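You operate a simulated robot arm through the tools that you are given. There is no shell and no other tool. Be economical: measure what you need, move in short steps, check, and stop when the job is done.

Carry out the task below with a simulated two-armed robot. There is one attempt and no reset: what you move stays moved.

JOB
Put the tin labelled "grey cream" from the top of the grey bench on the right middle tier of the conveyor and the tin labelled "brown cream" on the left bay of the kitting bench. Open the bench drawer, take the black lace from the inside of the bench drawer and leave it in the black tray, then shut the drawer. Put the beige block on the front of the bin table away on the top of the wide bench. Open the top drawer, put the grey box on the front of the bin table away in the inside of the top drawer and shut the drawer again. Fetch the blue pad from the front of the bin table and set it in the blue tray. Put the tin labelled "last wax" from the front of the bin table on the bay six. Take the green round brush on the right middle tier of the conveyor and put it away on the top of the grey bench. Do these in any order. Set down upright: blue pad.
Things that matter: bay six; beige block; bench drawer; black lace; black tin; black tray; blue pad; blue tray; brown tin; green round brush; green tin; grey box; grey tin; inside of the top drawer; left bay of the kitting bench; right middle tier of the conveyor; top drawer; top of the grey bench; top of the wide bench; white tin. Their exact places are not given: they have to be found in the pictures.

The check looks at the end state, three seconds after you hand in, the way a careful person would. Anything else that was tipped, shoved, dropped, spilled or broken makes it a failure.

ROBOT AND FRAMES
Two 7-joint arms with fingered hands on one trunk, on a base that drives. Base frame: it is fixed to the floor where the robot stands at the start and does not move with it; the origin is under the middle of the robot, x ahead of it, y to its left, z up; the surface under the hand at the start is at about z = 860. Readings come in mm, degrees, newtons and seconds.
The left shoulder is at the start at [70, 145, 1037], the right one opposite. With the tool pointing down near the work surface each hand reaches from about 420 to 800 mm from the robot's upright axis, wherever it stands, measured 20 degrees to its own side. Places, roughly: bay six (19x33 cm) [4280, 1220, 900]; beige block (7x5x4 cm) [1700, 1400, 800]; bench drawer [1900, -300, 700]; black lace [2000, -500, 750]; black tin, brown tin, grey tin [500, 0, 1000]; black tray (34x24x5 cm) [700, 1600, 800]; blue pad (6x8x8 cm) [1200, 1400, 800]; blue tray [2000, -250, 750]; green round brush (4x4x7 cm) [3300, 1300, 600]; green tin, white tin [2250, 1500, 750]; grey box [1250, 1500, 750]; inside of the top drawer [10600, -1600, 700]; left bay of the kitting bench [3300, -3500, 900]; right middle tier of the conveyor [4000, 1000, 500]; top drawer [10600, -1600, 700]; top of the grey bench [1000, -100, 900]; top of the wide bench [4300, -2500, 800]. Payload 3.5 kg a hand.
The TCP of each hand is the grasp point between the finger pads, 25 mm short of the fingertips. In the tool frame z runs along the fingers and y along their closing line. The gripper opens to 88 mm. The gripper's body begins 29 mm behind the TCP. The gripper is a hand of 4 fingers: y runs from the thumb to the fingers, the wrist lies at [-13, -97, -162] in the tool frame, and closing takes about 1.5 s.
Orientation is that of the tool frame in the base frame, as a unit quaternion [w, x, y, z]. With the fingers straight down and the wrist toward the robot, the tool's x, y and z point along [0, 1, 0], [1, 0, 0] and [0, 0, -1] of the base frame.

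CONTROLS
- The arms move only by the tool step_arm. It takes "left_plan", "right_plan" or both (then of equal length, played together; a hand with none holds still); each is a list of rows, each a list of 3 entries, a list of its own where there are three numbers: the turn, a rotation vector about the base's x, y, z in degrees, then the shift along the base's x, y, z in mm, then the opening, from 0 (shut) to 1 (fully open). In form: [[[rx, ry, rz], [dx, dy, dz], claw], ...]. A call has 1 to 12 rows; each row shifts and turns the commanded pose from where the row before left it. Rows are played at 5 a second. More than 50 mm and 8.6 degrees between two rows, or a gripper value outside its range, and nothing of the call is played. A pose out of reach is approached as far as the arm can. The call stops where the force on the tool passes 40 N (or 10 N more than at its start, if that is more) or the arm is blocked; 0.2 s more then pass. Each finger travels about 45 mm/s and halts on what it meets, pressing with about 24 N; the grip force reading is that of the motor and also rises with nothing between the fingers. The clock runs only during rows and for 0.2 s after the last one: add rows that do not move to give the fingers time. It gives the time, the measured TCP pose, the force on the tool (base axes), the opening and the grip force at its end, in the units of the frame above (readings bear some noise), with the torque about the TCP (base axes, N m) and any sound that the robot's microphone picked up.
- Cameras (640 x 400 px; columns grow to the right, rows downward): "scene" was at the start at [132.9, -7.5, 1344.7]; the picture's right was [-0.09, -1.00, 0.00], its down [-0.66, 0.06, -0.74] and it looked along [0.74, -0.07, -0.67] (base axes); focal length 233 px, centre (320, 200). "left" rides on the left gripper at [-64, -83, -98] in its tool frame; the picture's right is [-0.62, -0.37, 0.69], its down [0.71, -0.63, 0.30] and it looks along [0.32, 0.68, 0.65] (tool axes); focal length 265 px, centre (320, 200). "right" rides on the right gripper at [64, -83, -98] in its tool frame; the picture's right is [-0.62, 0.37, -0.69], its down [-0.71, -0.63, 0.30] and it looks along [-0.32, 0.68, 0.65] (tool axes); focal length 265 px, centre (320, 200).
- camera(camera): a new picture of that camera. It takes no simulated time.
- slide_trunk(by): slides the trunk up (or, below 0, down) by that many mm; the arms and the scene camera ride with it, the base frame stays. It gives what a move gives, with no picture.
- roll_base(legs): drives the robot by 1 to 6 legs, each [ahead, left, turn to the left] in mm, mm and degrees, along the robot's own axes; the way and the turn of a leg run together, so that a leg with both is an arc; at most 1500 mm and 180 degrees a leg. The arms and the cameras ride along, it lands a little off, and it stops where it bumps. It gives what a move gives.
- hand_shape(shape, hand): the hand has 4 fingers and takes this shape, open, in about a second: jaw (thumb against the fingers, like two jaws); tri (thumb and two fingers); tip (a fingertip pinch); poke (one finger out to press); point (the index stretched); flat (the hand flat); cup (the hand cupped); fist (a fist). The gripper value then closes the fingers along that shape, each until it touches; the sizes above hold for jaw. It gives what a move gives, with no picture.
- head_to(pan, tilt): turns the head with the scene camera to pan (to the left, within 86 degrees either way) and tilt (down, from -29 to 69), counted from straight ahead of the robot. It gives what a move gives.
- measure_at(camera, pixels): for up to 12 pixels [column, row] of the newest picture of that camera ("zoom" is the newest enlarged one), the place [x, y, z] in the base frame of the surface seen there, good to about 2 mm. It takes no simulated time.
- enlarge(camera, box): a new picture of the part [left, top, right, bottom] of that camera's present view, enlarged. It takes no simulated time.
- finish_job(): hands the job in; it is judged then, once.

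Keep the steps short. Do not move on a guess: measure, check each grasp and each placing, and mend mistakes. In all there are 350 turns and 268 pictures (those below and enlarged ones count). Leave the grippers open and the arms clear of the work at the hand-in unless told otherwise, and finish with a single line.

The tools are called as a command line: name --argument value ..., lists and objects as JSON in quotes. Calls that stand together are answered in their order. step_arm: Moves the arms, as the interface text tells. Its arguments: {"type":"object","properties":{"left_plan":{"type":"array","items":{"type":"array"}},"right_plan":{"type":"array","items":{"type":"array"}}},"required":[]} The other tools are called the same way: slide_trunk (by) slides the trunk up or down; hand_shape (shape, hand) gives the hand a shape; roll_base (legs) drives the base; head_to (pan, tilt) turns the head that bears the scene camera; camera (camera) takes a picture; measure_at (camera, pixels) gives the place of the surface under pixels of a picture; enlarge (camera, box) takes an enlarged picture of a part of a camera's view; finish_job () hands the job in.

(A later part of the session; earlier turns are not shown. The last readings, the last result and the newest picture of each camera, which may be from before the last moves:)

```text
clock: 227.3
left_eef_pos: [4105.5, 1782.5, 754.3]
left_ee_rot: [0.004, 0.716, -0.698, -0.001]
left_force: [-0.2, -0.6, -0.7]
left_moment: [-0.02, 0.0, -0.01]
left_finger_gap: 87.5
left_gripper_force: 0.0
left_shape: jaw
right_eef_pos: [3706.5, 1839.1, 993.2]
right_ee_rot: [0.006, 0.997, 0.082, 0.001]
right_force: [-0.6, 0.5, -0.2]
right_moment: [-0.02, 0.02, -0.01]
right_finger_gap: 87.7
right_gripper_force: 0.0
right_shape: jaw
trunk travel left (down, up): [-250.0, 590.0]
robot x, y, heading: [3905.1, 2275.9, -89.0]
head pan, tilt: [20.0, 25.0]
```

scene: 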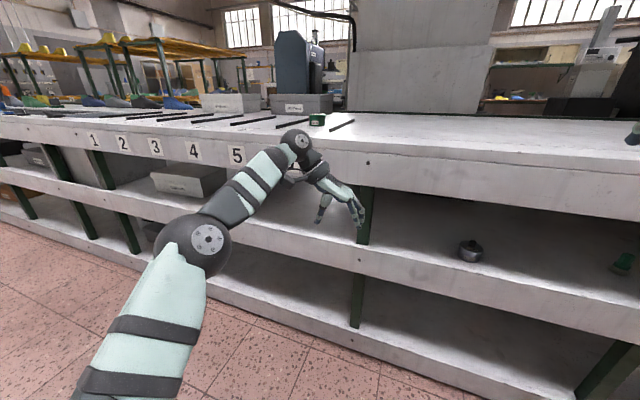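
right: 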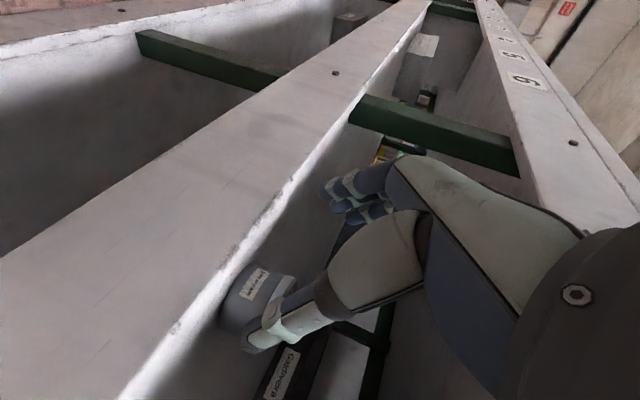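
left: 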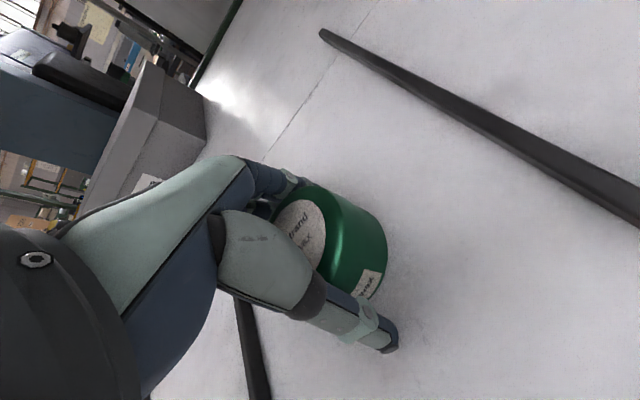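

Works. Now pitch the left hand 60° forward.

step_arm --left_plan '[[[-8.5, 0, 0], [0, 0, 0], 1], [[-8.5, 0, 0], [0, 0, 0], 1], [[-8.5, 0, 0], [0, 0, 0], 1], [[-8.5, 0, 0], [0, 0, 0], 1], [[-8.5, 0, 0], [0, 0, 0], 1], [[-8.5, 0, 0], [0, 0, 0], 1], [[-8.5, 0, 0], [0, 0, 0], 1], [[0, 0, 0], [0, 0, 0], 1]]' --right_plan '[[[0, 0, -5], [0, 0, 0], 1], [[0, 0, -4.5], [0, 0, 0], 1], [[0, 0, 0], [0, 0, 0], 1], [[0, 0, 0], [0, 0, 0], 1], [[0, 0, 0], [0, 0, 0], 1], [[0, 0, 0], [0, 0, 0], 1], [[0, 0, 0], [0, 0, 0], 1], [[0, 0, 0], [0, 0, 0], 1]]'

camera --camera "scene"

```text
clock: 229.1
left_eef_pos: [4104.3, 1782.5, 752.6]
left_ee_rot: [0.358, 0.621, -0.605, 0.346]
left_force: [0.4, 0.5, 0.1]
left_moment: [0.02, 0.0, 0.0]
left_finger_gap: 87.6
left_gripper_force: 0.0
left_shape: jaw
right_eef_pos: [3707.1, 1839.2, 992.7]
right_ee_rot: [0.006, 1.0, -0.002, 0.001]
right_force: [0.8, 0.5, 0.6]
right_moment: [0.0, -0.01, 0.02]
right_finger_gap: 87.8
right_gripper_force: 0.1
right_shape: jaw
trunk travel left (down, up): [-250.0, 590.0]
robot x, y, heading: [3905.5, 2272.4, -88.9]
head pan, tilt: [20.0, 25.0]
```

```text
185 pictures are left
```

scene: 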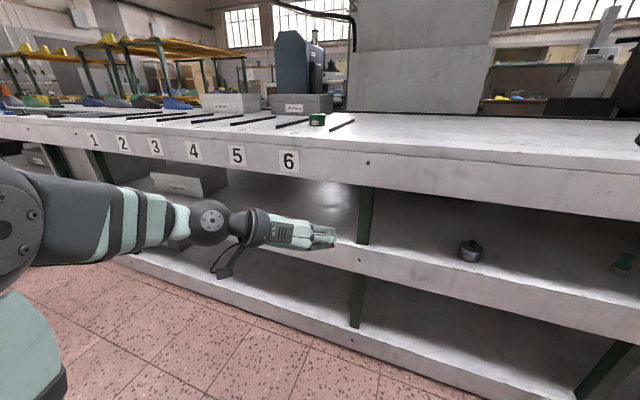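

Left hand is set. Lower the trunk another 110 mm, raise the right hand in compensation so it stays above the conveyor top.

step_arm --right_plan '[[[0, 0, 0], [0, -15, 35], 1], [[0, 0, 0], [0, -15, 35], 1], [[0, 0, 0], [0, -10, 35], 1], [[0, 0, 0], [0, 0, 35], 1], [[0, 0, 0], [0, 0, 0], 1]]'

slide_trunk --by -110

roll_base --legs '[[0, -790, -1]]'

head_to --pan 10 --tilt 20

camera --camera "scene"

camera --camera "left"

```text
clock: 230.3
left_eef_pos: [4105.1, 1782.4, 752.4]
left_ee_rot: [0.357, 0.621, -0.606, 0.345]
left_force: [-0.3, 0.0, 0.2]
left_moment: [0.0, 0.01, 0.0]
left_finger_gap: 87.7
left_gripper_force: 0.1
left_shape: jaw
right_eef_pos: [3715.3, 1824.0, 1048.7]
right_ee_rot: [0.005, 1.0, -0.001, 0.001]
right_force: [0.3, 0.3, 0.5]
right_moment: [-0.02, 0.01, -0.05]
right_finger_gap: 87.7
right_gripper_force: 0.1
right_shape: jaw
right hand out of reach, approached as far as the arm can: row 2, 3, 4
trunk travel left (down, up): [-250.0, 590.0]
robot x, y, heading: [3901.9, 2274.3, -89.0]
head pan, tilt: [20.0, 25.0]
```

```text
clock: 231.7
left_eef_pos: [4103.4, 1783.2, 643.1]
left_ee_rot: [0.358, 0.621, -0.606, 0.345]
left_force: [-0.4, -0.7, 0.3]
left_moment: [0.02, 0.02, -0.03]
left_finger_gap: 87.6
left_gripper_force: 0.2
left_shape: jaw
right_eef_pos: [3716.3, 1825.4, 939.1]
right_ee_rot: [0.006, 1.0, 0.0, 0.0]
right_force: [0.4, -0.2, -0.2]
right_moment: [0.02, -0.03, 0.01]
right_finger_gap: 87.7
right_gripper_force: 0.0
right_shape: jaw
trunk travel left (down, up): [-140.0, 700.0]
robot x, y, heading: [3902.5, 2272.1, -88.9]
head pan, tilt: [20.0, 25.0]
```

```text
clock: 236.0
left_eef_pos: [3296.3, 1769.4, 643.1]
left_ee_rot: [0.358, 0.62, -0.608, 0.344]
left_force: [0.2, -0.1, 0.2]
left_moment: [-0.01, -0.02, 0.0]
left_finger_gap: 87.5
left_gripper_force: 0.1
left_shape: jaw
right_eef_pos: [2908.0, 1813.5, 938.4]
right_ee_rot: [0.006, 1.0, -0.003, 0.0]
right_force: [-0.4, 0.5, 0.6]
right_moment: [0.0, 0.01, -0.01]
right_finger_gap: 88.0
right_gripper_force: 0.1
right_shape: jaw
trunk travel left (down, up): [-140.0, 700.0]
robot x, y, heading: [3094.6, 2262.0, -89.4]
head pan, tilt: [20.0, 25.0]
```

```text
clock: 236.7
left_eef_pos: [3296.1, 1769.2, 643.2]
left_ee_rot: [0.358, 0.619, -0.608, 0.344]
left_force: [0.3, 0.0, 0.1]
left_moment: [0.0, -0.02, 0.0]
left_finger_gap: 87.7
left_gripper_force: 0.1
left_shape: jaw
right_eef_pos: [2908.1, 1814.5, 937.5]
right_ee_rot: [0.004, 1.0, -0.004, 0.0]
right_force: [0.0, 0.8, -0.1]
right_moment: [-0.01, 0.03, -0.01]
right_finger_gap: 87.6
right_gripper_force: 0.1
right_shape: jaw
trunk travel left (down, up): [-140.0, 700.0]
robot x, y, heading: [3097.8, 2262.9, -89.7]
head pan, tilt: [10.0, 20.0]
```

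```text
184 pictures are left
```

scene: 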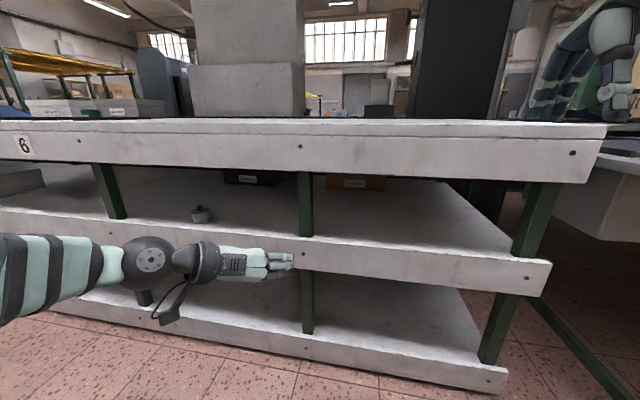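

```text
183 pictures are left
```

left: 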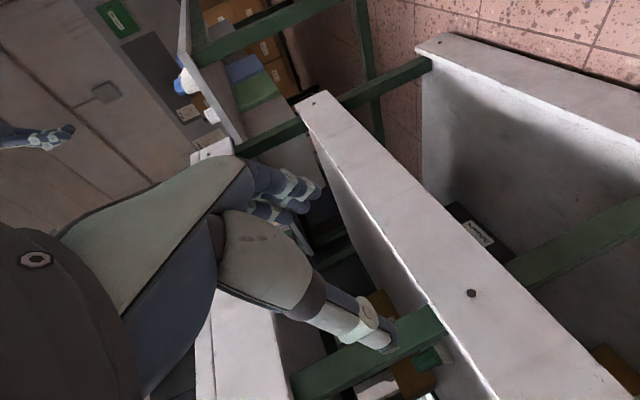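

I'll approach the brush obliquely so the fingers miss the post: measure the post, and the arm height profile.

measure_at --camera "scene" --pixels '[[300, 210], [311, 210], [310, 180], [150, 248], [150, 240], [195, 245], [110, 243], [60, 245], [165, 315], [232, 250], [178, 318]]'

```text
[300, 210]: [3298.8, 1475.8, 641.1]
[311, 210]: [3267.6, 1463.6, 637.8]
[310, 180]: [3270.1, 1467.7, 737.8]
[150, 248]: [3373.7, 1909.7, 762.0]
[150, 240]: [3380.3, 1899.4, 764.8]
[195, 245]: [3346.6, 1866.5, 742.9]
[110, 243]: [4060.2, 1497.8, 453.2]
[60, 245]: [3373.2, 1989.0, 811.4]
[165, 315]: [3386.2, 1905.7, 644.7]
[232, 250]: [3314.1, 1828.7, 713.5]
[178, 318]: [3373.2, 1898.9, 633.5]
```

Geometry: approach turned 30° clears the post. Reposition the base with a 350 mm standoff.

roll_base --legs '[[60, 467, 0], [0, 0, -30.3]]'

camera --camera "scene"

camera --camera "left"

```text
clock: 241.0
left_eef_pos: [3478.2, 1683.0, 643.7]
left_ee_rot: [-0.436, -0.44, 0.748, -0.238]
left_force: [-0.4, 0.5, -0.1]
left_moment: [0.02, -0.02, -0.01]
left_finger_gap: 87.6
left_gripper_force: 0.0
left_shape: jaw
right_eef_pos: [3165.9, 1916.5, 940.1]
right_ee_rot: [0.005, 0.965, -0.263, 0.0]
right_force: [0.3, 0.3, 0.1]
right_moment: [0.01, 0.0, -0.01]
right_finger_gap: 87.6
right_gripper_force: 0.1
right_shape: jaw
trunk travel left (down, up): [-140.0, 700.0]
robot x, y, heading: [3557.0, 2207.7, -119.6]
head pan, tilt: [10.0, 20.0]
```

```text
182 pictures are left
```

scene: 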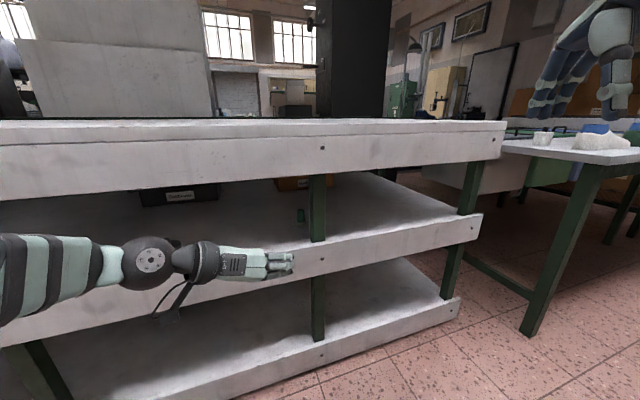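

```text
181 pictures are left
```

left: 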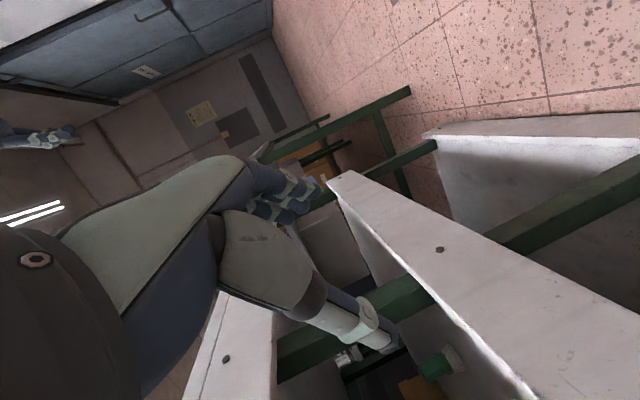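

Brush visible at (301,215) scene. Measure.

enlarge --camera "scene" --box '[270, 180, 350, 240]'

measure_at --camera "left" --pixels '[[428, 362], [440, 368], [455, 358], [445, 375]]'

```text
6.67 times, centred on (310, 210) of scene
```

zoom: 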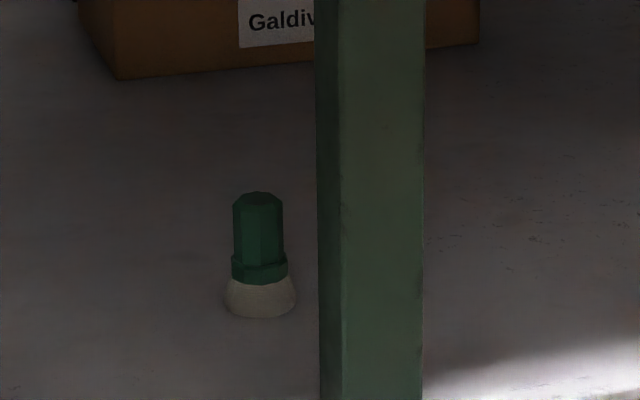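

```text
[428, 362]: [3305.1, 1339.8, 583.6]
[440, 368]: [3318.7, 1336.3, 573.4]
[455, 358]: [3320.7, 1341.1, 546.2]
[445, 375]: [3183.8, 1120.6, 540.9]
```

measure_at --camera "zoom" --pixels '[[258, 196], [258, 230], [235, 230], [281, 230], [234, 265], [286, 265], [226, 305], [295, 305], [260, 316], [258, 275], [340, 300], [420, 300]]'

```text
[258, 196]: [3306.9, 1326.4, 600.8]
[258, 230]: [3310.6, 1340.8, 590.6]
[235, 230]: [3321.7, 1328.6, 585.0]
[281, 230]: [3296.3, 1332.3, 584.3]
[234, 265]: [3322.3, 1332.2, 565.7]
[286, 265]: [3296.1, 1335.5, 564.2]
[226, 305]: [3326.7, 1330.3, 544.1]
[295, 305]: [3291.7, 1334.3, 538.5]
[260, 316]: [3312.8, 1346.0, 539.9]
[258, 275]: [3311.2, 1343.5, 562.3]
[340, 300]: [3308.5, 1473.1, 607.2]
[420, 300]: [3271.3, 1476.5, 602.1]
```

Brush axis (3309,1330), handle ø25, z 573–603. Shift hand laterally +27 mm, lower to z 588, gap ~64 mm.

step_arm --left_plan '[[[0, 0, 0], [12, -7, -28], 0.72], [[0, 0, 0], [11.5, -6.3, -27], 0.72], [[0, 0, 0], [0, 0, 0], 0.72], [[0, 0, 0], [0, 0, 0], 0.72]]'

roll_base --legs '[[210, 0, 0]]'

camera --camera "left"

camera --camera "scene"

```text
clock: 242.0
left_eef_pos: [3504.1, 1670.9, 589.6]
left_ee_rot: [-0.436, -0.44, 0.748, -0.238]
left_force: [-0.2, 0.8, 0.3]
left_moment: [0.01, -0.01, -0.01]
left_finger_gap: 63.6
left_gripper_force: 0.1
left_shape: jaw
right_eef_pos: [3166.5, 1917.1, 939.1]
right_ee_rot: [0.006, 0.965, -0.264, 0.0]
right_force: [0.4, -0.5, -0.6]
right_moment: [0.01, 0.02, -0.03]
right_finger_gap: 87.6
right_gripper_force: 0.2
right_shape: jaw
trunk travel left (down, up): [-140.0, 700.0]
robot x, y, heading: [3555.6, 2206.6, -119.5]
head pan, tilt: [10.0, 20.0]
```

```text
clock: 243.6
left_eef_pos: [3403.5, 1493.5, 589.4]
left_ee_rot: [-0.436, -0.44, 0.748, -0.239]
left_force: [0.0, -0.2, 0.4]
left_moment: [0.02, 0.02, -0.02]
left_finger_gap: 63.9
left_gripper_force: 0.1
left_shape: jaw
right_eef_pos: [3066.7, 1739.6, 938.8]
right_ee_rot: [0.006, 0.965, -0.263, 0.0]
right_force: [-0.3, 0.1, -0.1]
right_moment: [-0.01, -0.01, -0.02]
right_finger_gap: 87.5
right_gripper_force: 0.0
right_shape: jaw
trunk travel left (down, up): [-140.0, 700.0]
robot x, y, heading: [3455.0, 2032.9, -119.5]
head pan, tilt: [10.0, 20.0]
```

```text
179 pictures are left
```

left: 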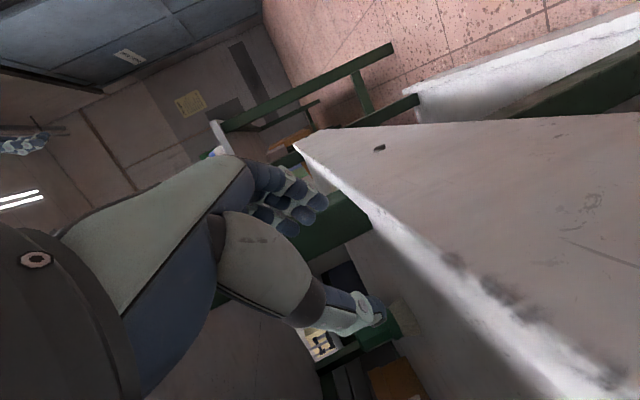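

```text
178 pictures are left
```

scene: 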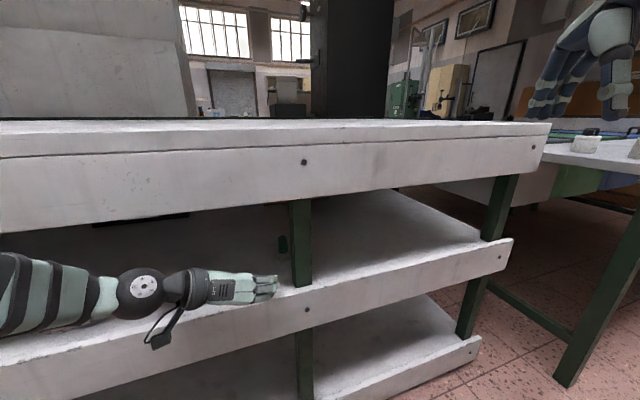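

Lined up (lateral error ~1 mm). Drive 130 mm more, then check.

roll_base --legs '[[130, 0, 0]]'

camera --camera "left"

camera --camera "scene"

```text
clock: 244.9
left_eef_pos: [3347.2, 1389.9, 587.9]
left_ee_rot: [-0.432, -0.449, 0.746, -0.234]
left_force: [0.0, 0.7, 0.6]
left_moment: [-0.02, -0.03, 0.01]
left_finger_gap: 63.6
left_gripper_force: 0.0
left_shape: jaw
right_eef_pos: [3004.1, 1629.7, 940.9]
right_ee_rot: [0.005, 0.966, -0.26, 0.0]
right_force: [0.4, -0.4, -1.0]
right_moment: [0.01, 0.0, 0.01]
right_finger_gap: 87.8
right_gripper_force: 0.0
right_shape: jaw
trunk travel left (down, up): [-140.0, 700.0]
robot x, y, heading: [3396.3, 1923.5, -118.8]
head pan, tilt: [10.0, 20.0]
stopped in leg 1: the robot was blocked; the commanded pose is now the measured one
```

```text
177 pictures are left
```

left: 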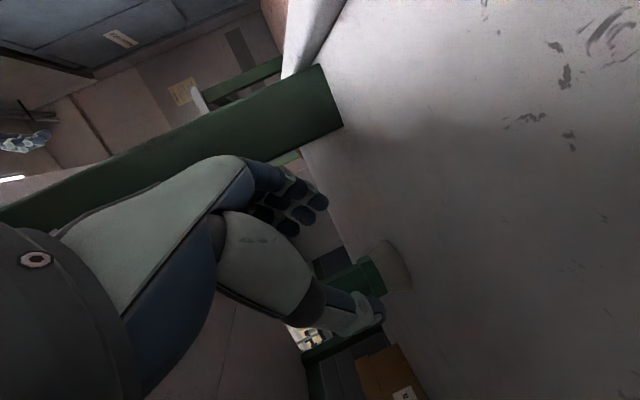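

```text
176 pictures are left
```

scene: 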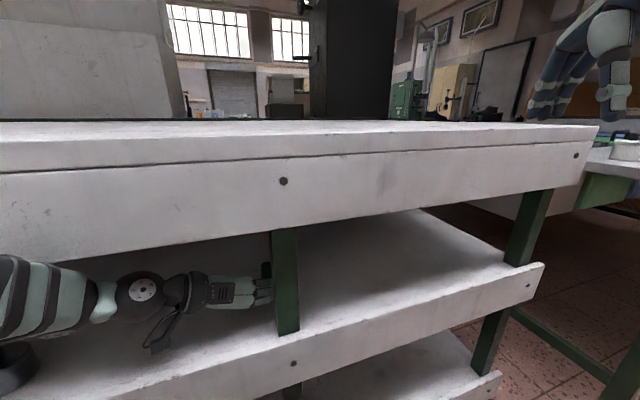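

Something (likely the elbow at the tier edge) stopped the base. I back 25 mm to relieve and reach the rest with the arm.

roll_base --legs '[[-25, 0, 0]]'

head_to --pan 35 --tilt 30

camera --camera "scene"

```text
clock: 245.8
left_eef_pos: [3357.8, 1410.2, 586.0]
left_ee_rot: [-0.433, -0.448, 0.747, -0.234]
left_force: [-0.3, 0.3, 0.3]
left_moment: [-0.01, 0.02, 0.0]
left_finger_gap: 63.7
left_gripper_force: 0.1
left_shape: jaw
right_eef_pos: [3018.7, 1650.6, 938.5]
right_ee_rot: [0.005, 0.965, -0.26, 0.0]
right_force: [-0.5, 0.1, 0.3]
right_moment: [-0.02, 0.0, -0.01]
right_finger_gap: 87.8
right_gripper_force: 0.1
right_shape: jaw
trunk travel left (down, up): [-140.0, 700.0]
robot x, y, heading: [3402.3, 1945.8, -119.1]
head pan, tilt: [10.0, 20.0]
```

```text
clock: 246.7
left_eef_pos: [3357.7, 1409.1, 585.8]
left_ee_rot: [-0.431, -0.449, 0.747, -0.233]
left_force: [0.3, 0.0, -0.5]
left_moment: [0.03, -0.01, 0.0]
left_finger_gap: 63.7
left_gripper_force: 0.0
left_shape: jaw
right_eef_pos: [3018.2, 1648.4, 938.1]
right_ee_rot: [0.004, 0.966, -0.259, -0.001]
right_force: [0.7, -0.5, -0.2]
right_moment: [0.02, 0.02, -0.02]
right_finger_gap: 87.8
right_gripper_force: 0.2
right_shape: jaw
trunk travel left (down, up): [-140.0, 700.0]
robot x, y, heading: [3408.0, 1943.3, -118.8]
head pan, tilt: [35.0, 30.0]
```

```text
175 pictures are left
```

scene: 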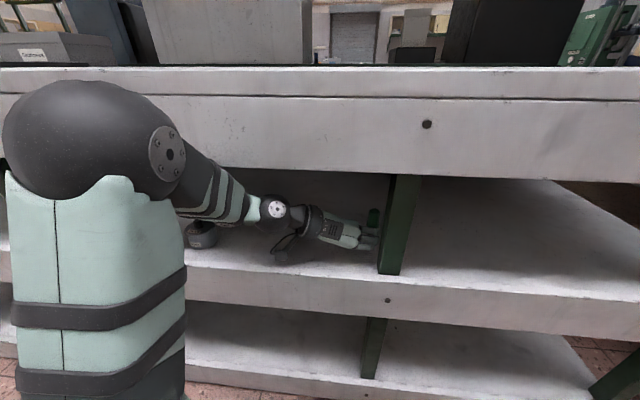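

measure_at --camera "scene" --pixels '[[100, 85], [165, 150], [60, 150], [210, 190], [200, 232], [230, 205], [250, 85]]'

```text
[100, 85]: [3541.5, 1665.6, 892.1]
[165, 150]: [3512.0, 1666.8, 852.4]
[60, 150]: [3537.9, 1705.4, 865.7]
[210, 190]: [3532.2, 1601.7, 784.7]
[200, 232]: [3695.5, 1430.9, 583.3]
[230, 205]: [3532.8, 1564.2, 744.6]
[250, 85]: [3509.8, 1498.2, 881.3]
```

The elbow is near the beam. Backing 70 mm and reaching further straightens the arm and lowers the elbow.

roll_base --legs '[[-70, 0, 0]]'

```text
clock: 247.7
left_eef_pos: [3392.9, 1471.9, 585.9]
left_ee_rot: [-0.433, -0.448, 0.746, -0.234]
left_force: [0.1, 1.2, 0.2]
left_moment: [0.03, 0.0, 0.01]
left_finger_gap: 63.4
left_gripper_force: 0.0
left_shape: jaw
right_eef_pos: [3052.4, 1712.2, 937.8]
right_ee_rot: [0.006, 0.966, -0.259, -0.001]
right_force: [0.0, 0.5, -0.3]
right_moment: [0.0, 0.0, 0.01]
right_finger_gap: 87.5
right_gripper_force: 0.1
right_shape: jaw
trunk travel left (down, up): [-140.0, 700.0]
robot x, y, heading: [3439.8, 2004.5, -118.9]
head pan, tilt: [35.0, 30.0]
```

step_arm --left_plan '[[[0, 0, 0], [-18, -28, 0.5], 0.72], [[0, 0, 0], [-17, -29, 0.5], 0.72], [[0, 0, 0], [-17, -29, 0.5], 0.72], [[0, 0, 0], [-14, -25, 0.5], 0.72], [[0, 0, 0], [0, 0, 0], 0.72]]'

camera --camera "left"

camera --camera "scene"

```text
clock: 248.9
left_eef_pos: [3325.2, 1358.2, 589.3]
left_ee_rot: [-0.433, -0.447, 0.747, -0.233]
left_force: [1.0, 0.0, -0.4]
left_moment: [-0.03, 0.04, 0.01]
left_finger_gap: 63.3
left_gripper_force: 0.0
left_shape: jaw
right_eef_pos: [3051.6, 1711.4, 938.6]
right_ee_rot: [0.005, 0.965, -0.261, -0.001]
right_force: [0.3, -1.1, 0.4]
right_moment: [0.01, 0.0, 0.03]
right_finger_gap: 87.6
right_gripper_force: 0.0
right_shape: jaw
trunk travel left (down, up): [-140.0, 700.0]
robot x, y, heading: [3439.2, 2006.0, -119.2]
head pan, tilt: [35.0, 30.0]
```

```text
174 pictures are left
```

left: 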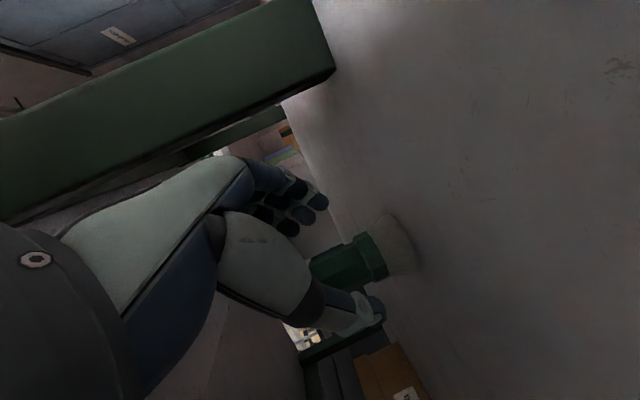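

```text
173 pictures are left
```

scene: 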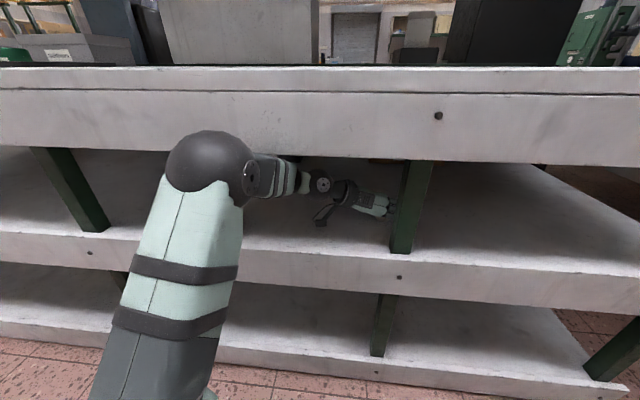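

Brush handle is entering between thumb and fingers as predicted. Advance the last 32 mm and close.

step_arm --left_plan '[[[0, 0, 0], [-8, -14, 0], 0.72], [[0, 0, 0], [-8, -13, 0], 0.72], [[0, 0, 0], [0, 0, 0], 0.6], [[0, 0, 0], [0, 0, 0], 0.4], [[0, 0, 0], [0, 0, 0], 0.2], [[0, 0, 0], [0, 0, 0], 0], [[0, 0, 0], [0, 0, 0], 0], [[0, 0, 0], [0, 0, 0], 0], [[0, 0, 0], [0, 0, 0], 0], [[0, 0, 0], [0, 0, 0], 0]]'

camera --camera "left"

```text
clock: 251.1
left_eef_pos: [3311.0, 1331.5, 588.5]
left_ee_rot: [-0.432, -0.448, 0.747, -0.234]
left_force: [-0.5, -0.1, -0.1]
left_moment: [0.0, -0.01, 0.03]
left_finger_gap: 5.4
left_gripper_force: 24.2
left_shape: jaw
right_eef_pos: [3051.5, 1711.6, 937.8]
right_ee_rot: [0.003, 0.966, -0.26, 0.0]
right_force: [-0.3, 0.1, 0.4]
right_moment: [-0.01, 0.02, 0.02]
right_finger_gap: 87.5
right_gripper_force: 0.0
right_shape: jaw
trunk travel left (down, up): [-140.0, 700.0]
robot x, y, heading: [3440.7, 2008.0, -119.0]
head pan, tilt: [35.0, 30.0]
```

```text
172 pictures are left
```

left: 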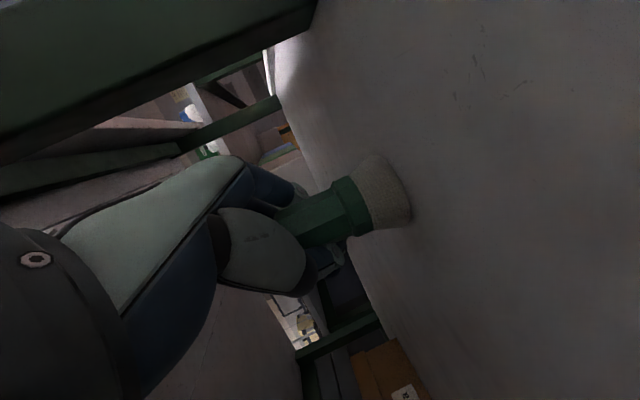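

The fingers closed on nothing; the brush is beside them. Measure where it is now.

measure_at --camera "left" --pixels '[[320, 220], [335, 212], [345, 205], [380, 195], [395, 185], [400, 215], [305, 212]]'

enlarge --camera "left" --box '[200, 120, 440, 300]'

```text
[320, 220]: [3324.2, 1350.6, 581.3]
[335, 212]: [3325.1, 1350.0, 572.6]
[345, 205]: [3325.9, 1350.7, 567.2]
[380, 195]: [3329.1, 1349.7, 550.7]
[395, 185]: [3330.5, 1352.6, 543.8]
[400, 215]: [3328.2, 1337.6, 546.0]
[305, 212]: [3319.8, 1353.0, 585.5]
```

```text
2.22 times, centred on (320, 210) of left
```

zoom: 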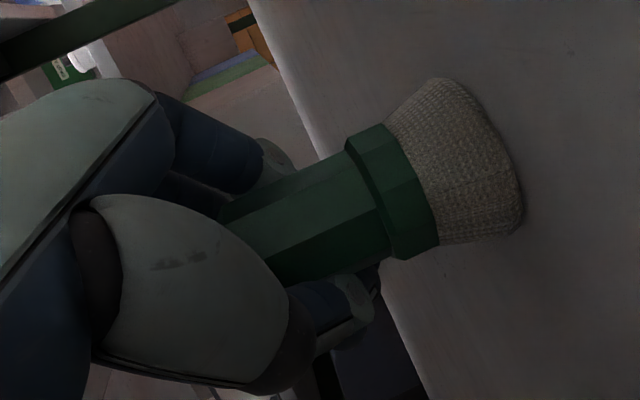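

It seems the handle sits deeper, enclosed between palm, thumb and fingers. Test with a small 12 mm lift.

step_arm --left_plan '[[[0, 0, 0], [0, 0, 4], 0], [[0, 0, 0], [0, 0, 4], 0], [[0, 0, 0], [0, 0, 4], 0], [[0, 0, 0], [0, 0, 0], 0]]'

camera --camera "left"

measure_at --camera "left" --pixels '[[320, 220], [335, 212], [345, 205], [380, 195], [395, 185], [400, 215], [305, 212]]'

```text
clock: 252.1
left_eef_pos: [3309.9, 1334.5, 587.2]
left_ee_rot: [-0.426, -0.453, 0.75, -0.227]
left_force: [0.0, -1.2, 2.0]
left_moment: [0.01, 0.03, -0.01]
left_finger_gap: 5.3
left_gripper_force: 24.4
left_shape: jaw
right_eef_pos: [3054.0, 1708.9, 936.5]
right_ee_rot: [0.003, 0.966, -0.26, -0.002]
right_force: [0.7, 0.3, -0.1]
right_moment: [0.02, 0.02, 0.0]
right_finger_gap: 87.7
right_gripper_force: 0.1
right_shape: jaw
trunk travel left (down, up): [-140.0, 700.0]
robot x, y, heading: [3441.0, 2008.5, -119.0]
head pan, tilt: [35.0, 30.0]
```

```text
170 pictures are left
```

left: 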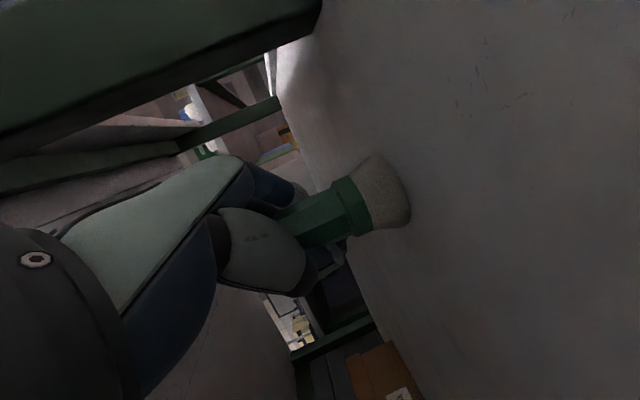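

```text
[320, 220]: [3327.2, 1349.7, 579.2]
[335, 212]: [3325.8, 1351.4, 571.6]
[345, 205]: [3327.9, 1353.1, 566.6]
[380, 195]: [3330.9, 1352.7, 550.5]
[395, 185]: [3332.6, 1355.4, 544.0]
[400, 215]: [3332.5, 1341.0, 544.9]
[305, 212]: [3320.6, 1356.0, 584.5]
```

The arm itself didn't rise (forearm under the beam). Undo the lift command and draw the brush straight back 60 mm, then try lifting where there's headroom.

step_arm --left_plan '[[[0, 0, 0], [0, 0, -6], 0], [[0, 0, 0], [0, 0, -5], 0], [[0, 0, 0], [10, 17, 0], 0], [[0, 0, 0], [10, 17, 0], 0], [[0, 0, 0], [10, 17, 0], 0], [[0, 0, 0], [0, 0, 0], 0]]'

camera --camera "left"

camera --camera "scene"

```text
clock: 253.5
left_eef_pos: [3341.7, 1385.7, 589.1]
left_ee_rot: [-0.432, -0.448, 0.747, -0.234]
left_force: [0.6, 0.9, -0.6]
left_moment: [-0.01, -0.04, 0.0]
left_finger_gap: 3.8
left_gripper_force: 24.0
left_shape: jaw
right_eef_pos: [3053.1, 1711.4, 938.5]
right_ee_rot: [0.004, 0.966, -0.26, -0.001]
right_force: [0.2, 0.1, 0.5]
right_moment: [-0.02, -0.01, 0.02]
right_finger_gap: 87.6
right_gripper_force: 0.0
right_shape: jaw
trunk travel left (down, up): [-140.0, 700.0]
robot x, y, heading: [3437.3, 2008.7, -119.1]
head pan, tilt: [35.0, 30.0]
```

```text
169 pictures are left
```

left: 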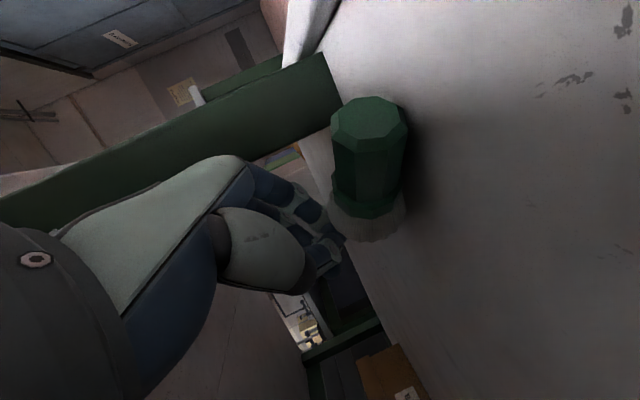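

```text
168 pictures are left
```

scene: 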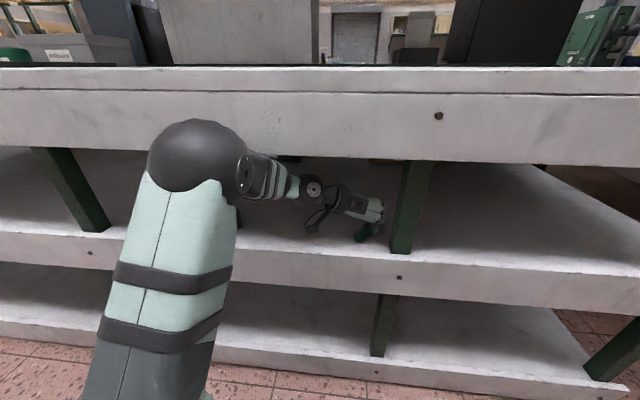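

The brush has tipped onto its side against the fingers. No harm (it needn't be upright), but I need its new pose.

enlarge --camera "scene" --box '[290, 160, 430, 260]'

measure_at --camera "left" --pixels '[[368, 120], [345, 125], [395, 125], [366, 165], [345, 175], [395, 180], [366, 205], [375, 225], [345, 225], [398, 215]]'

```text
4.00 times, centred on (360, 210) of scene
```

zoom: 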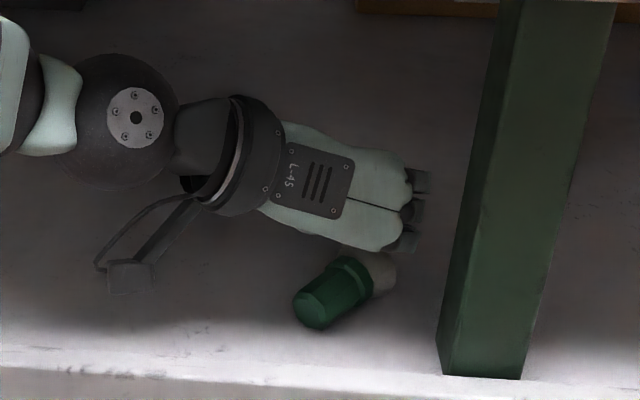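

```text
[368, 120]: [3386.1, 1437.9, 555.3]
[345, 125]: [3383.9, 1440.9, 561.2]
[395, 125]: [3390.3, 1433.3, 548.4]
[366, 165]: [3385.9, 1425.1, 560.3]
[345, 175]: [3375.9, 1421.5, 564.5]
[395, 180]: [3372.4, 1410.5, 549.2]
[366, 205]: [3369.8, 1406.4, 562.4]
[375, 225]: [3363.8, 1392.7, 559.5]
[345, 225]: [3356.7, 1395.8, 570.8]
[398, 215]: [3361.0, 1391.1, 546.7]
```

The brush lies along my hand's direction: handle end (3385,1437), bristles (3350,1375), axis z≈555. I'll lift the hand, back over it, reduce pitch by 15°, open, and take the handle from above.

step_arm --left_plan '[[[0, 0, 0], [2, 4, 10], 0], [[0, 0, 0], [4, 7, 8], 0], [[0, 0, 0], [10, 17, 5], 0], [[6.5, -3.6, 0], [12, 22, 5], 0.3], [[6.5, -3.6, 0], [12, 22, 5], 0.6], [[0, 0, 0], [0, 0, 0], 0.75], [[0, 0, 0], [0, 0, 0], 0.75], [[0, 0, 0], [0, 0, 0], 0.75]]'

camera --camera "left"

enlarge --camera "scene" --box '[290, 160, 430, 260]'

```text
clock: 255.5
left_eef_pos: [3379.0, 1472.3, 593.9]
left_ee_rot: [-0.306, -0.491, 0.804, -0.136]
left_force: [0.1, -0.3, 0.7]
left_moment: [0.01, 0.03, 0.01]
left_finger_gap: 65.8
left_gripper_force: 0.0
left_shape: jaw
right_eef_pos: [3053.2, 1710.5, 942.7]
right_ee_rot: [0.006, 0.965, -0.261, -0.001]
right_force: [0.1, 0.3, -0.2]
right_moment: [-0.02, 0.01, 0.01]
right_finger_gap: 87.8
right_gripper_force: 0.0
right_shape: jaw
trunk travel left (down, up): [-140.0, 700.0]
robot x, y, heading: [3438.2, 2004.2, -119.1]
head pan, tilt: [35.0, 30.0]
stopped in row 8 (left hand): the arm was blocked; the commanded pose is now the measured one
```

```text
166 pictures are left
```

left: 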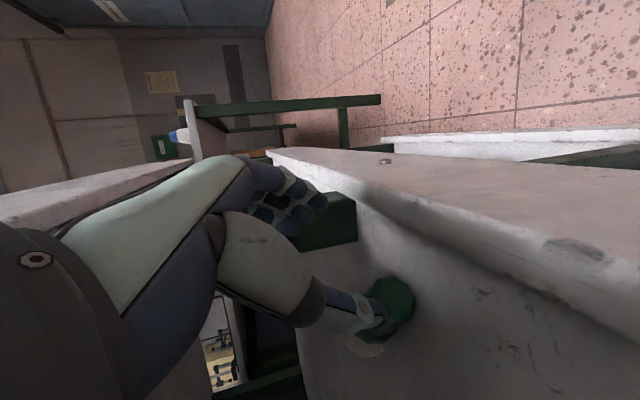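

```text
4.00 times, centred on (360, 210) of scene
```

zoom: 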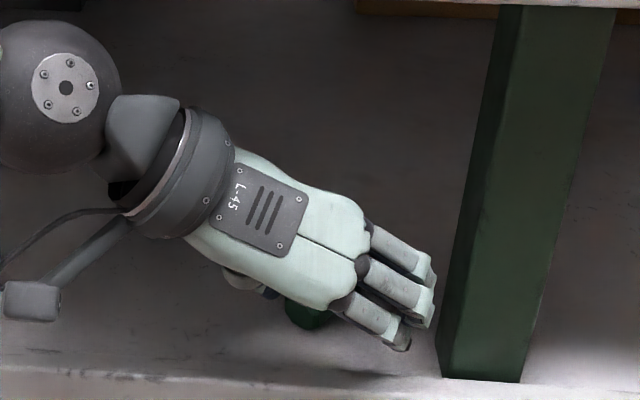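

Fingers are next to the post. I back the base 160 mm to clear and re-measure the brush.

roll_base --legs '[[-160, 0, 0]]'

camera --camera "scene"

camera --camera "left"

```text
clock: 256.9
left_eef_pos: [3457.8, 1612.3, 597.5]
left_ee_rot: [-0.308, -0.49, 0.803, -0.143]
left_force: [0.5, 0.9, 0.1]
left_moment: [0.02, 0.02, -0.03]
left_finger_gap: 65.7
left_gripper_force: 0.0
left_shape: jaw
right_eef_pos: [3130.9, 1852.5, 937.2]
right_ee_rot: [0.005, 0.966, -0.26, -0.001]
right_force: [-0.7, -0.4, 0.4]
right_moment: [-0.04, 0.0, 0.05]
right_finger_gap: 87.7
right_gripper_force: 0.0
right_shape: jaw
trunk travel left (down, up): [-140.0, 700.0]
robot x, y, heading: [3518.5, 2147.7, -119.1]
head pan, tilt: [35.0, 30.0]
```

```text
164 pictures are left
```

scene: 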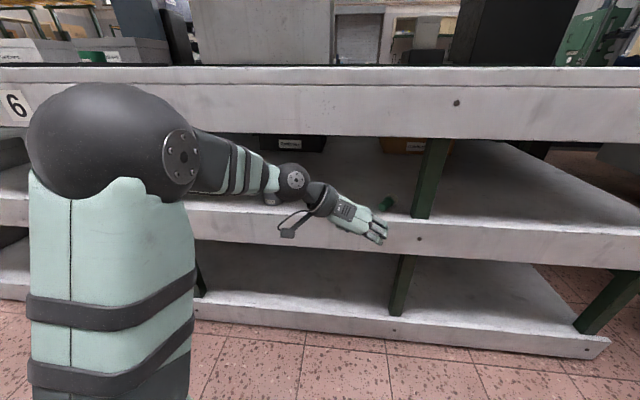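

```text
163 pictures are left
```

left: 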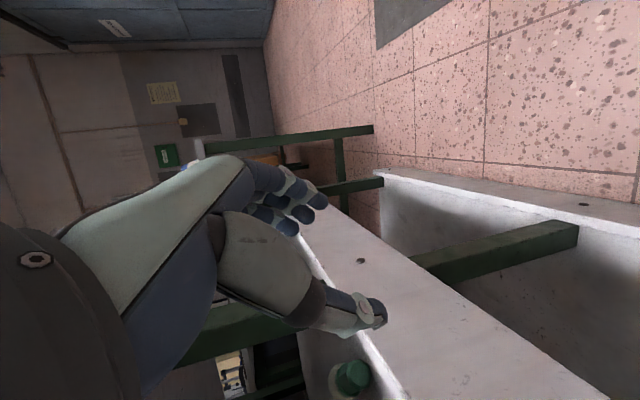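

enlarge --camera "scene" --box '[350, 170, 450, 240]'

measure_at --camera "left" --pixels '[[352, 370], [340, 380], [335, 370], [360, 385], [350, 395]]'

```text
5.71 times, centred on (400, 205) of scene
```

zoom: 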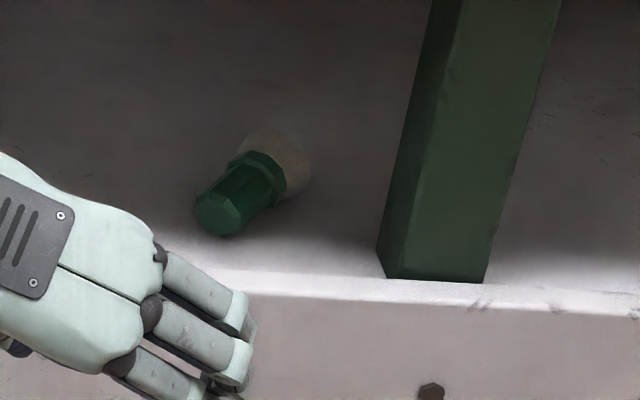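

```text
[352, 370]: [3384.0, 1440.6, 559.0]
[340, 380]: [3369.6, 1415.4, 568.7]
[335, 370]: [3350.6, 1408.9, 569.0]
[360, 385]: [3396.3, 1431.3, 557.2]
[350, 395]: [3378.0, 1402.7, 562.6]
```

measure_at --camera "zoom" --pixels '[[217, 218], [245, 190], [265, 165], [300, 160], [210, 200], [232, 230], [230, 180], [275, 195], [290, 185]]'

```text
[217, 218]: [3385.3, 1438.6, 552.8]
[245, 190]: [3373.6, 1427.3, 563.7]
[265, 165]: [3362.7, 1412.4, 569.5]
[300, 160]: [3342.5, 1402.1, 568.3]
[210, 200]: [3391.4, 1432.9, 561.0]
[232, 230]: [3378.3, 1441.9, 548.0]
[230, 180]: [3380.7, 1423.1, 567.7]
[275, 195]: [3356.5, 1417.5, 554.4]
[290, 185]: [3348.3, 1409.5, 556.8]
```

Brush handle centre ≈ (3376,1426,553). My hand is pitched 40° with closing line across the brush – good. Drive 120 mm forward, then approach with the arm.

roll_base --legs '[[115, 0, 0]]'

camera --camera "left"

```text
clock: 258.1
left_eef_pos: [3400.9, 1509.0, 594.5]
left_ee_rot: [-0.307, -0.49, 0.803, -0.144]
left_force: [0.0, 0.6, -0.2]
left_moment: [-0.03, -0.01, 0.04]
left_finger_gap: 65.4
left_gripper_force: 0.0
left_shape: jaw
right_eef_pos: [3073.7, 1747.5, 938.7]
right_ee_rot: [0.006, 0.966, -0.258, -0.001]
right_force: [0.0, -0.3, -0.1]
right_moment: [-0.04, -0.01, 0.05]
right_finger_gap: 87.3
right_gripper_force: 0.1
right_shape: jaw
trunk travel left (down, up): [-140.0, 700.0]
robot x, y, heading: [3463.4, 2043.6, -119.0]
head pan, tilt: [35.0, 30.0]
```

```text
161 pictures are left
```

left: 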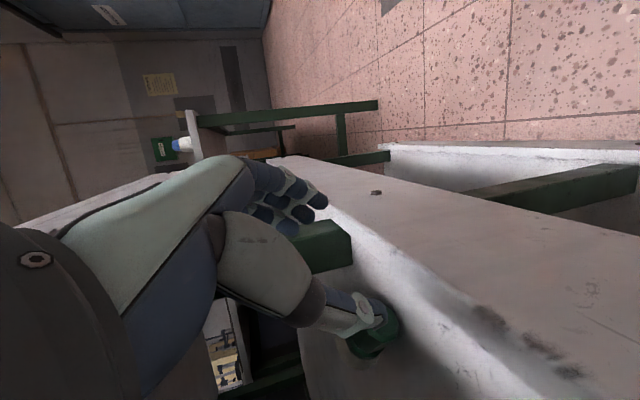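

Shift 18 mm left, then forward over the handle at safe height, then lower.

step_arm --left_plan '[[[0, 0, 0], [16, -9, 3], 0.75], [[0, 0, 0], [-17, -32, 0], 0.75], [[0, 0, 0], [-17, -32, 0], 0.75], [[0, 0, 0], [0, 0, 0], 0.75]]'

camera --camera "left"

enlarge --camera "scene" --box '[310, 150, 450, 250]'

```text
clock: 259.3
left_eef_pos: [3394.6, 1450.9, 582.1]
left_ee_rot: [-0.286, -0.508, 0.804, -0.119]
left_force: [0.6, -0.6, -0.6]
left_moment: [0.0, 0.02, -0.01]
left_finger_gap: 65.7
left_gripper_force: 0.1
left_shape: jaw
right_eef_pos: [3077.1, 1746.4, 938.0]
right_ee_rot: [0.003, 0.967, -0.254, 0.0]
right_force: [0.3, -0.1, -0.8]
right_moment: [0.02, 0.0, -0.02]
right_finger_gap: 87.5
right_gripper_force: 0.1
right_shape: jaw
trunk travel left (down, up): [-140.0, 700.0]
robot x, y, heading: [3459.5, 2044.2, -118.4]
head pan, tilt: [35.0, 30.0]
stopped in row 4 (left hand): the arm was blocked; the commanded pose is now the measured one
```

```text
160 pictures are left
```

left: 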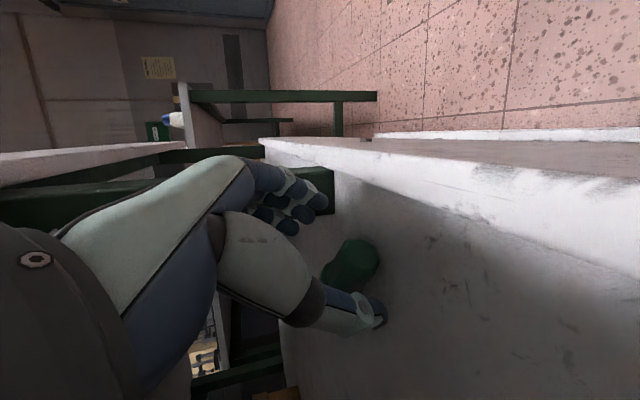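

```text
4.00 times, centred on (380, 200) of scene
```

zoom: 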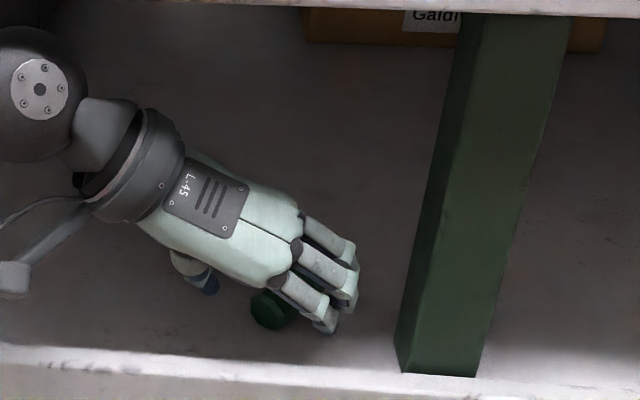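

The elbow catches the beam at this short reach. I back the base 75 mm and reach out longer, which was free before.

roll_base --legs '[[-80, 0, 0]]'

```text
clock: 260.4
left_eef_pos: [3429.3, 1520.0, 583.5]
left_ee_rot: [-0.289, -0.505, 0.804, -0.121]
left_force: [0.6, 0.2, 0.4]
left_moment: [0.01, 0.0, 0.03]
left_finger_gap: 65.7
left_gripper_force: 0.1
left_shape: jaw
right_eef_pos: [3114.1, 1819.7, 938.2]
right_ee_rot: [0.005, 0.967, -0.256, 0.0]
right_force: [0.1, -0.5, 0.3]
right_moment: [0.01, -0.02, 0.01]
right_finger_gap: 87.8
right_gripper_force: 0.1
right_shape: jaw
trunk travel left (down, up): [-140.0, 700.0]
robot x, y, heading: [3498.9, 2120.6, -118.5]
head pan, tilt: [35.0, 30.0]
```

step_arm --left_plan '[[[0, 0, 0], [0, 0, 14], 0.75], [[0, 0, 0], [-16, -28, 0], 0.75], [[0, 0, 0], [-15, -28, 0], 0.75], [[0, 0, 0], [-15, -28, 0], 0.75], [[0, 0, 0], [0, 0, 0], 0.75]]'

camera --camera "left"

```text
clock: 261.6
left_eef_pos: [3384.5, 1437.9, 594.3]
left_ee_rot: [-0.288, -0.506, 0.804, -0.12]
left_force: [-0.4, 0.8, -0.1]
left_moment: [0.01, -0.03, 0.03]
left_finger_gap: 65.6
left_gripper_force: 0.1
left_shape: jaw
right_eef_pos: [3113.8, 1818.8, 937.6]
right_ee_rot: [0.004, 0.967, -0.256, 0.0]
right_force: [0.6, 0.4, -0.3]
right_moment: [-0.01, 0.0, 0.0]
right_finger_gap: 87.8
right_gripper_force: 0.0
right_shape: jaw
trunk travel left (down, up): [-140.0, 700.0]
robot x, y, heading: [3501.4, 2115.6, -118.5]
head pan, tilt: [35.0, 30.0]
```

```text
158 pictures are left
```

left: 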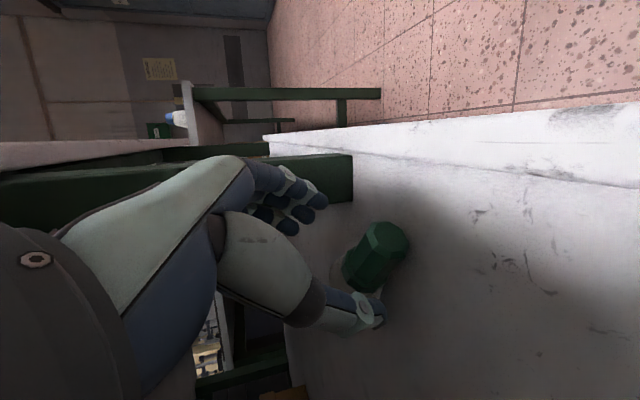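

Free and aligned. Lower 26 mm and close.

step_arm --left_plan '[[[0, 0, 0], [0, 0, -13], 0.75], [[0, 0, 0], [0, 0, -12], 0.75], [[0, 0, 0], [0, 0, 0], 0.75], [[0, 0, 0], [0, 0, 0], 0.5], [[0, 0, 0], [0, 0, 0], 0.3], [[0, 0, 0], [0, 0, 0], 0.1], [[0, 0, 0], [0, 0, 0], 0], [[0, 0, 0], [0, 0, 0], 0], [[0, 0, 0], [0, 0, 0], 0], [[0, 0, 0], [0, 0, 0], 0]]'

camera --camera "left"

```text
clock: 263.8
left_eef_pos: [3384.1, 1436.7, 571.0]
left_ee_rot: [-0.288, -0.504, 0.805, -0.12]
left_force: [0.2, 0.3, 0.6]
left_moment: [-0.01, 0.07, -0.04]
left_finger_gap: 19.8
left_gripper_force: 23.2
left_shape: jaw
right_eef_pos: [3113.9, 1819.4, 938.5]
right_ee_rot: [0.004, 0.967, -0.255, 0.0]
right_force: [0.5, 0.6, 0.0]
right_moment: [-0.02, 0.03, 0.0]
right_finger_gap: 87.2
right_gripper_force: 0.0
right_shape: jaw
trunk travel left (down, up): [-140.0, 700.0]
robot x, y, heading: [3501.8, 2120.2, -118.4]
head pan, tilt: [35.0, 30.0]
```

```text
157 pictures are left
```

left: 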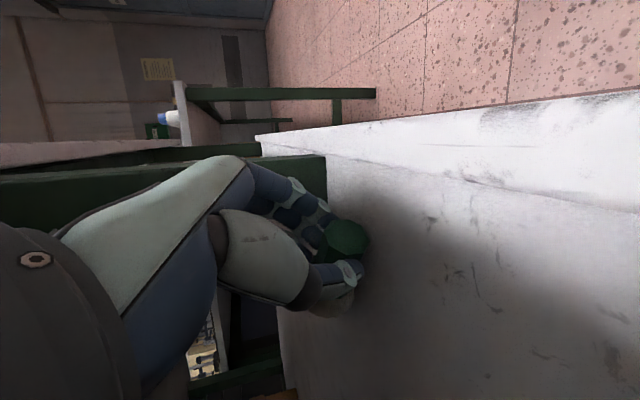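

Gap 19.8 – holding the handle. Lift 18 mm and check.

step_arm --left_plan '[[[0, 0, 0], [2, 4, 6], 0], [[0, 0, 0], [4, 8, 6], 0], [[0, 0, 0], [8, 14, 8], 0], [[0, 0, 0], [0, 0, 0], 0]]'

camera --camera "left"

```text
clock: 264.8
left_eef_pos: [3396.5, 1462.1, 591.2]
left_ee_rot: [-0.289, -0.504, 0.805, -0.121]
left_force: [0.2, -0.1, 0.3]
left_moment: [0.02, -0.03, -0.01]
left_finger_gap: 19.4
left_gripper_force: 23.9
left_shape: jaw
right_eef_pos: [3112.5, 1818.9, 937.1]
right_ee_rot: [0.005, 0.967, -0.255, 0.0]
right_force: [-0.2, -1.0, -0.4]
right_moment: [0.0, -0.01, 0.0]
right_finger_gap: 87.8
right_gripper_force: 0.0
right_shape: jaw
trunk travel left (down, up): [-140.0, 700.0]
robot x, y, heading: [3500.4, 2118.1, -118.4]
head pan, tilt: [35.0, 30.0]
```

```text
156 pictures are left
```

left: 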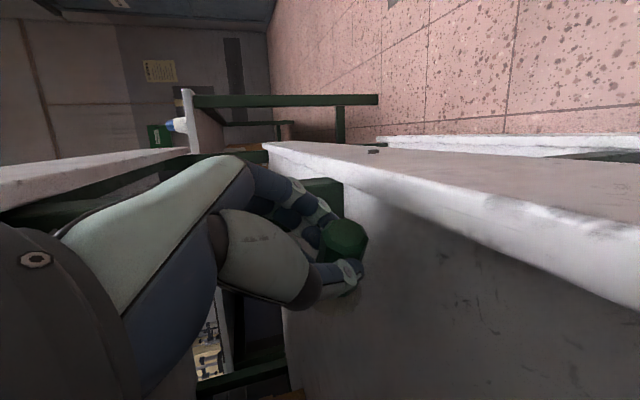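

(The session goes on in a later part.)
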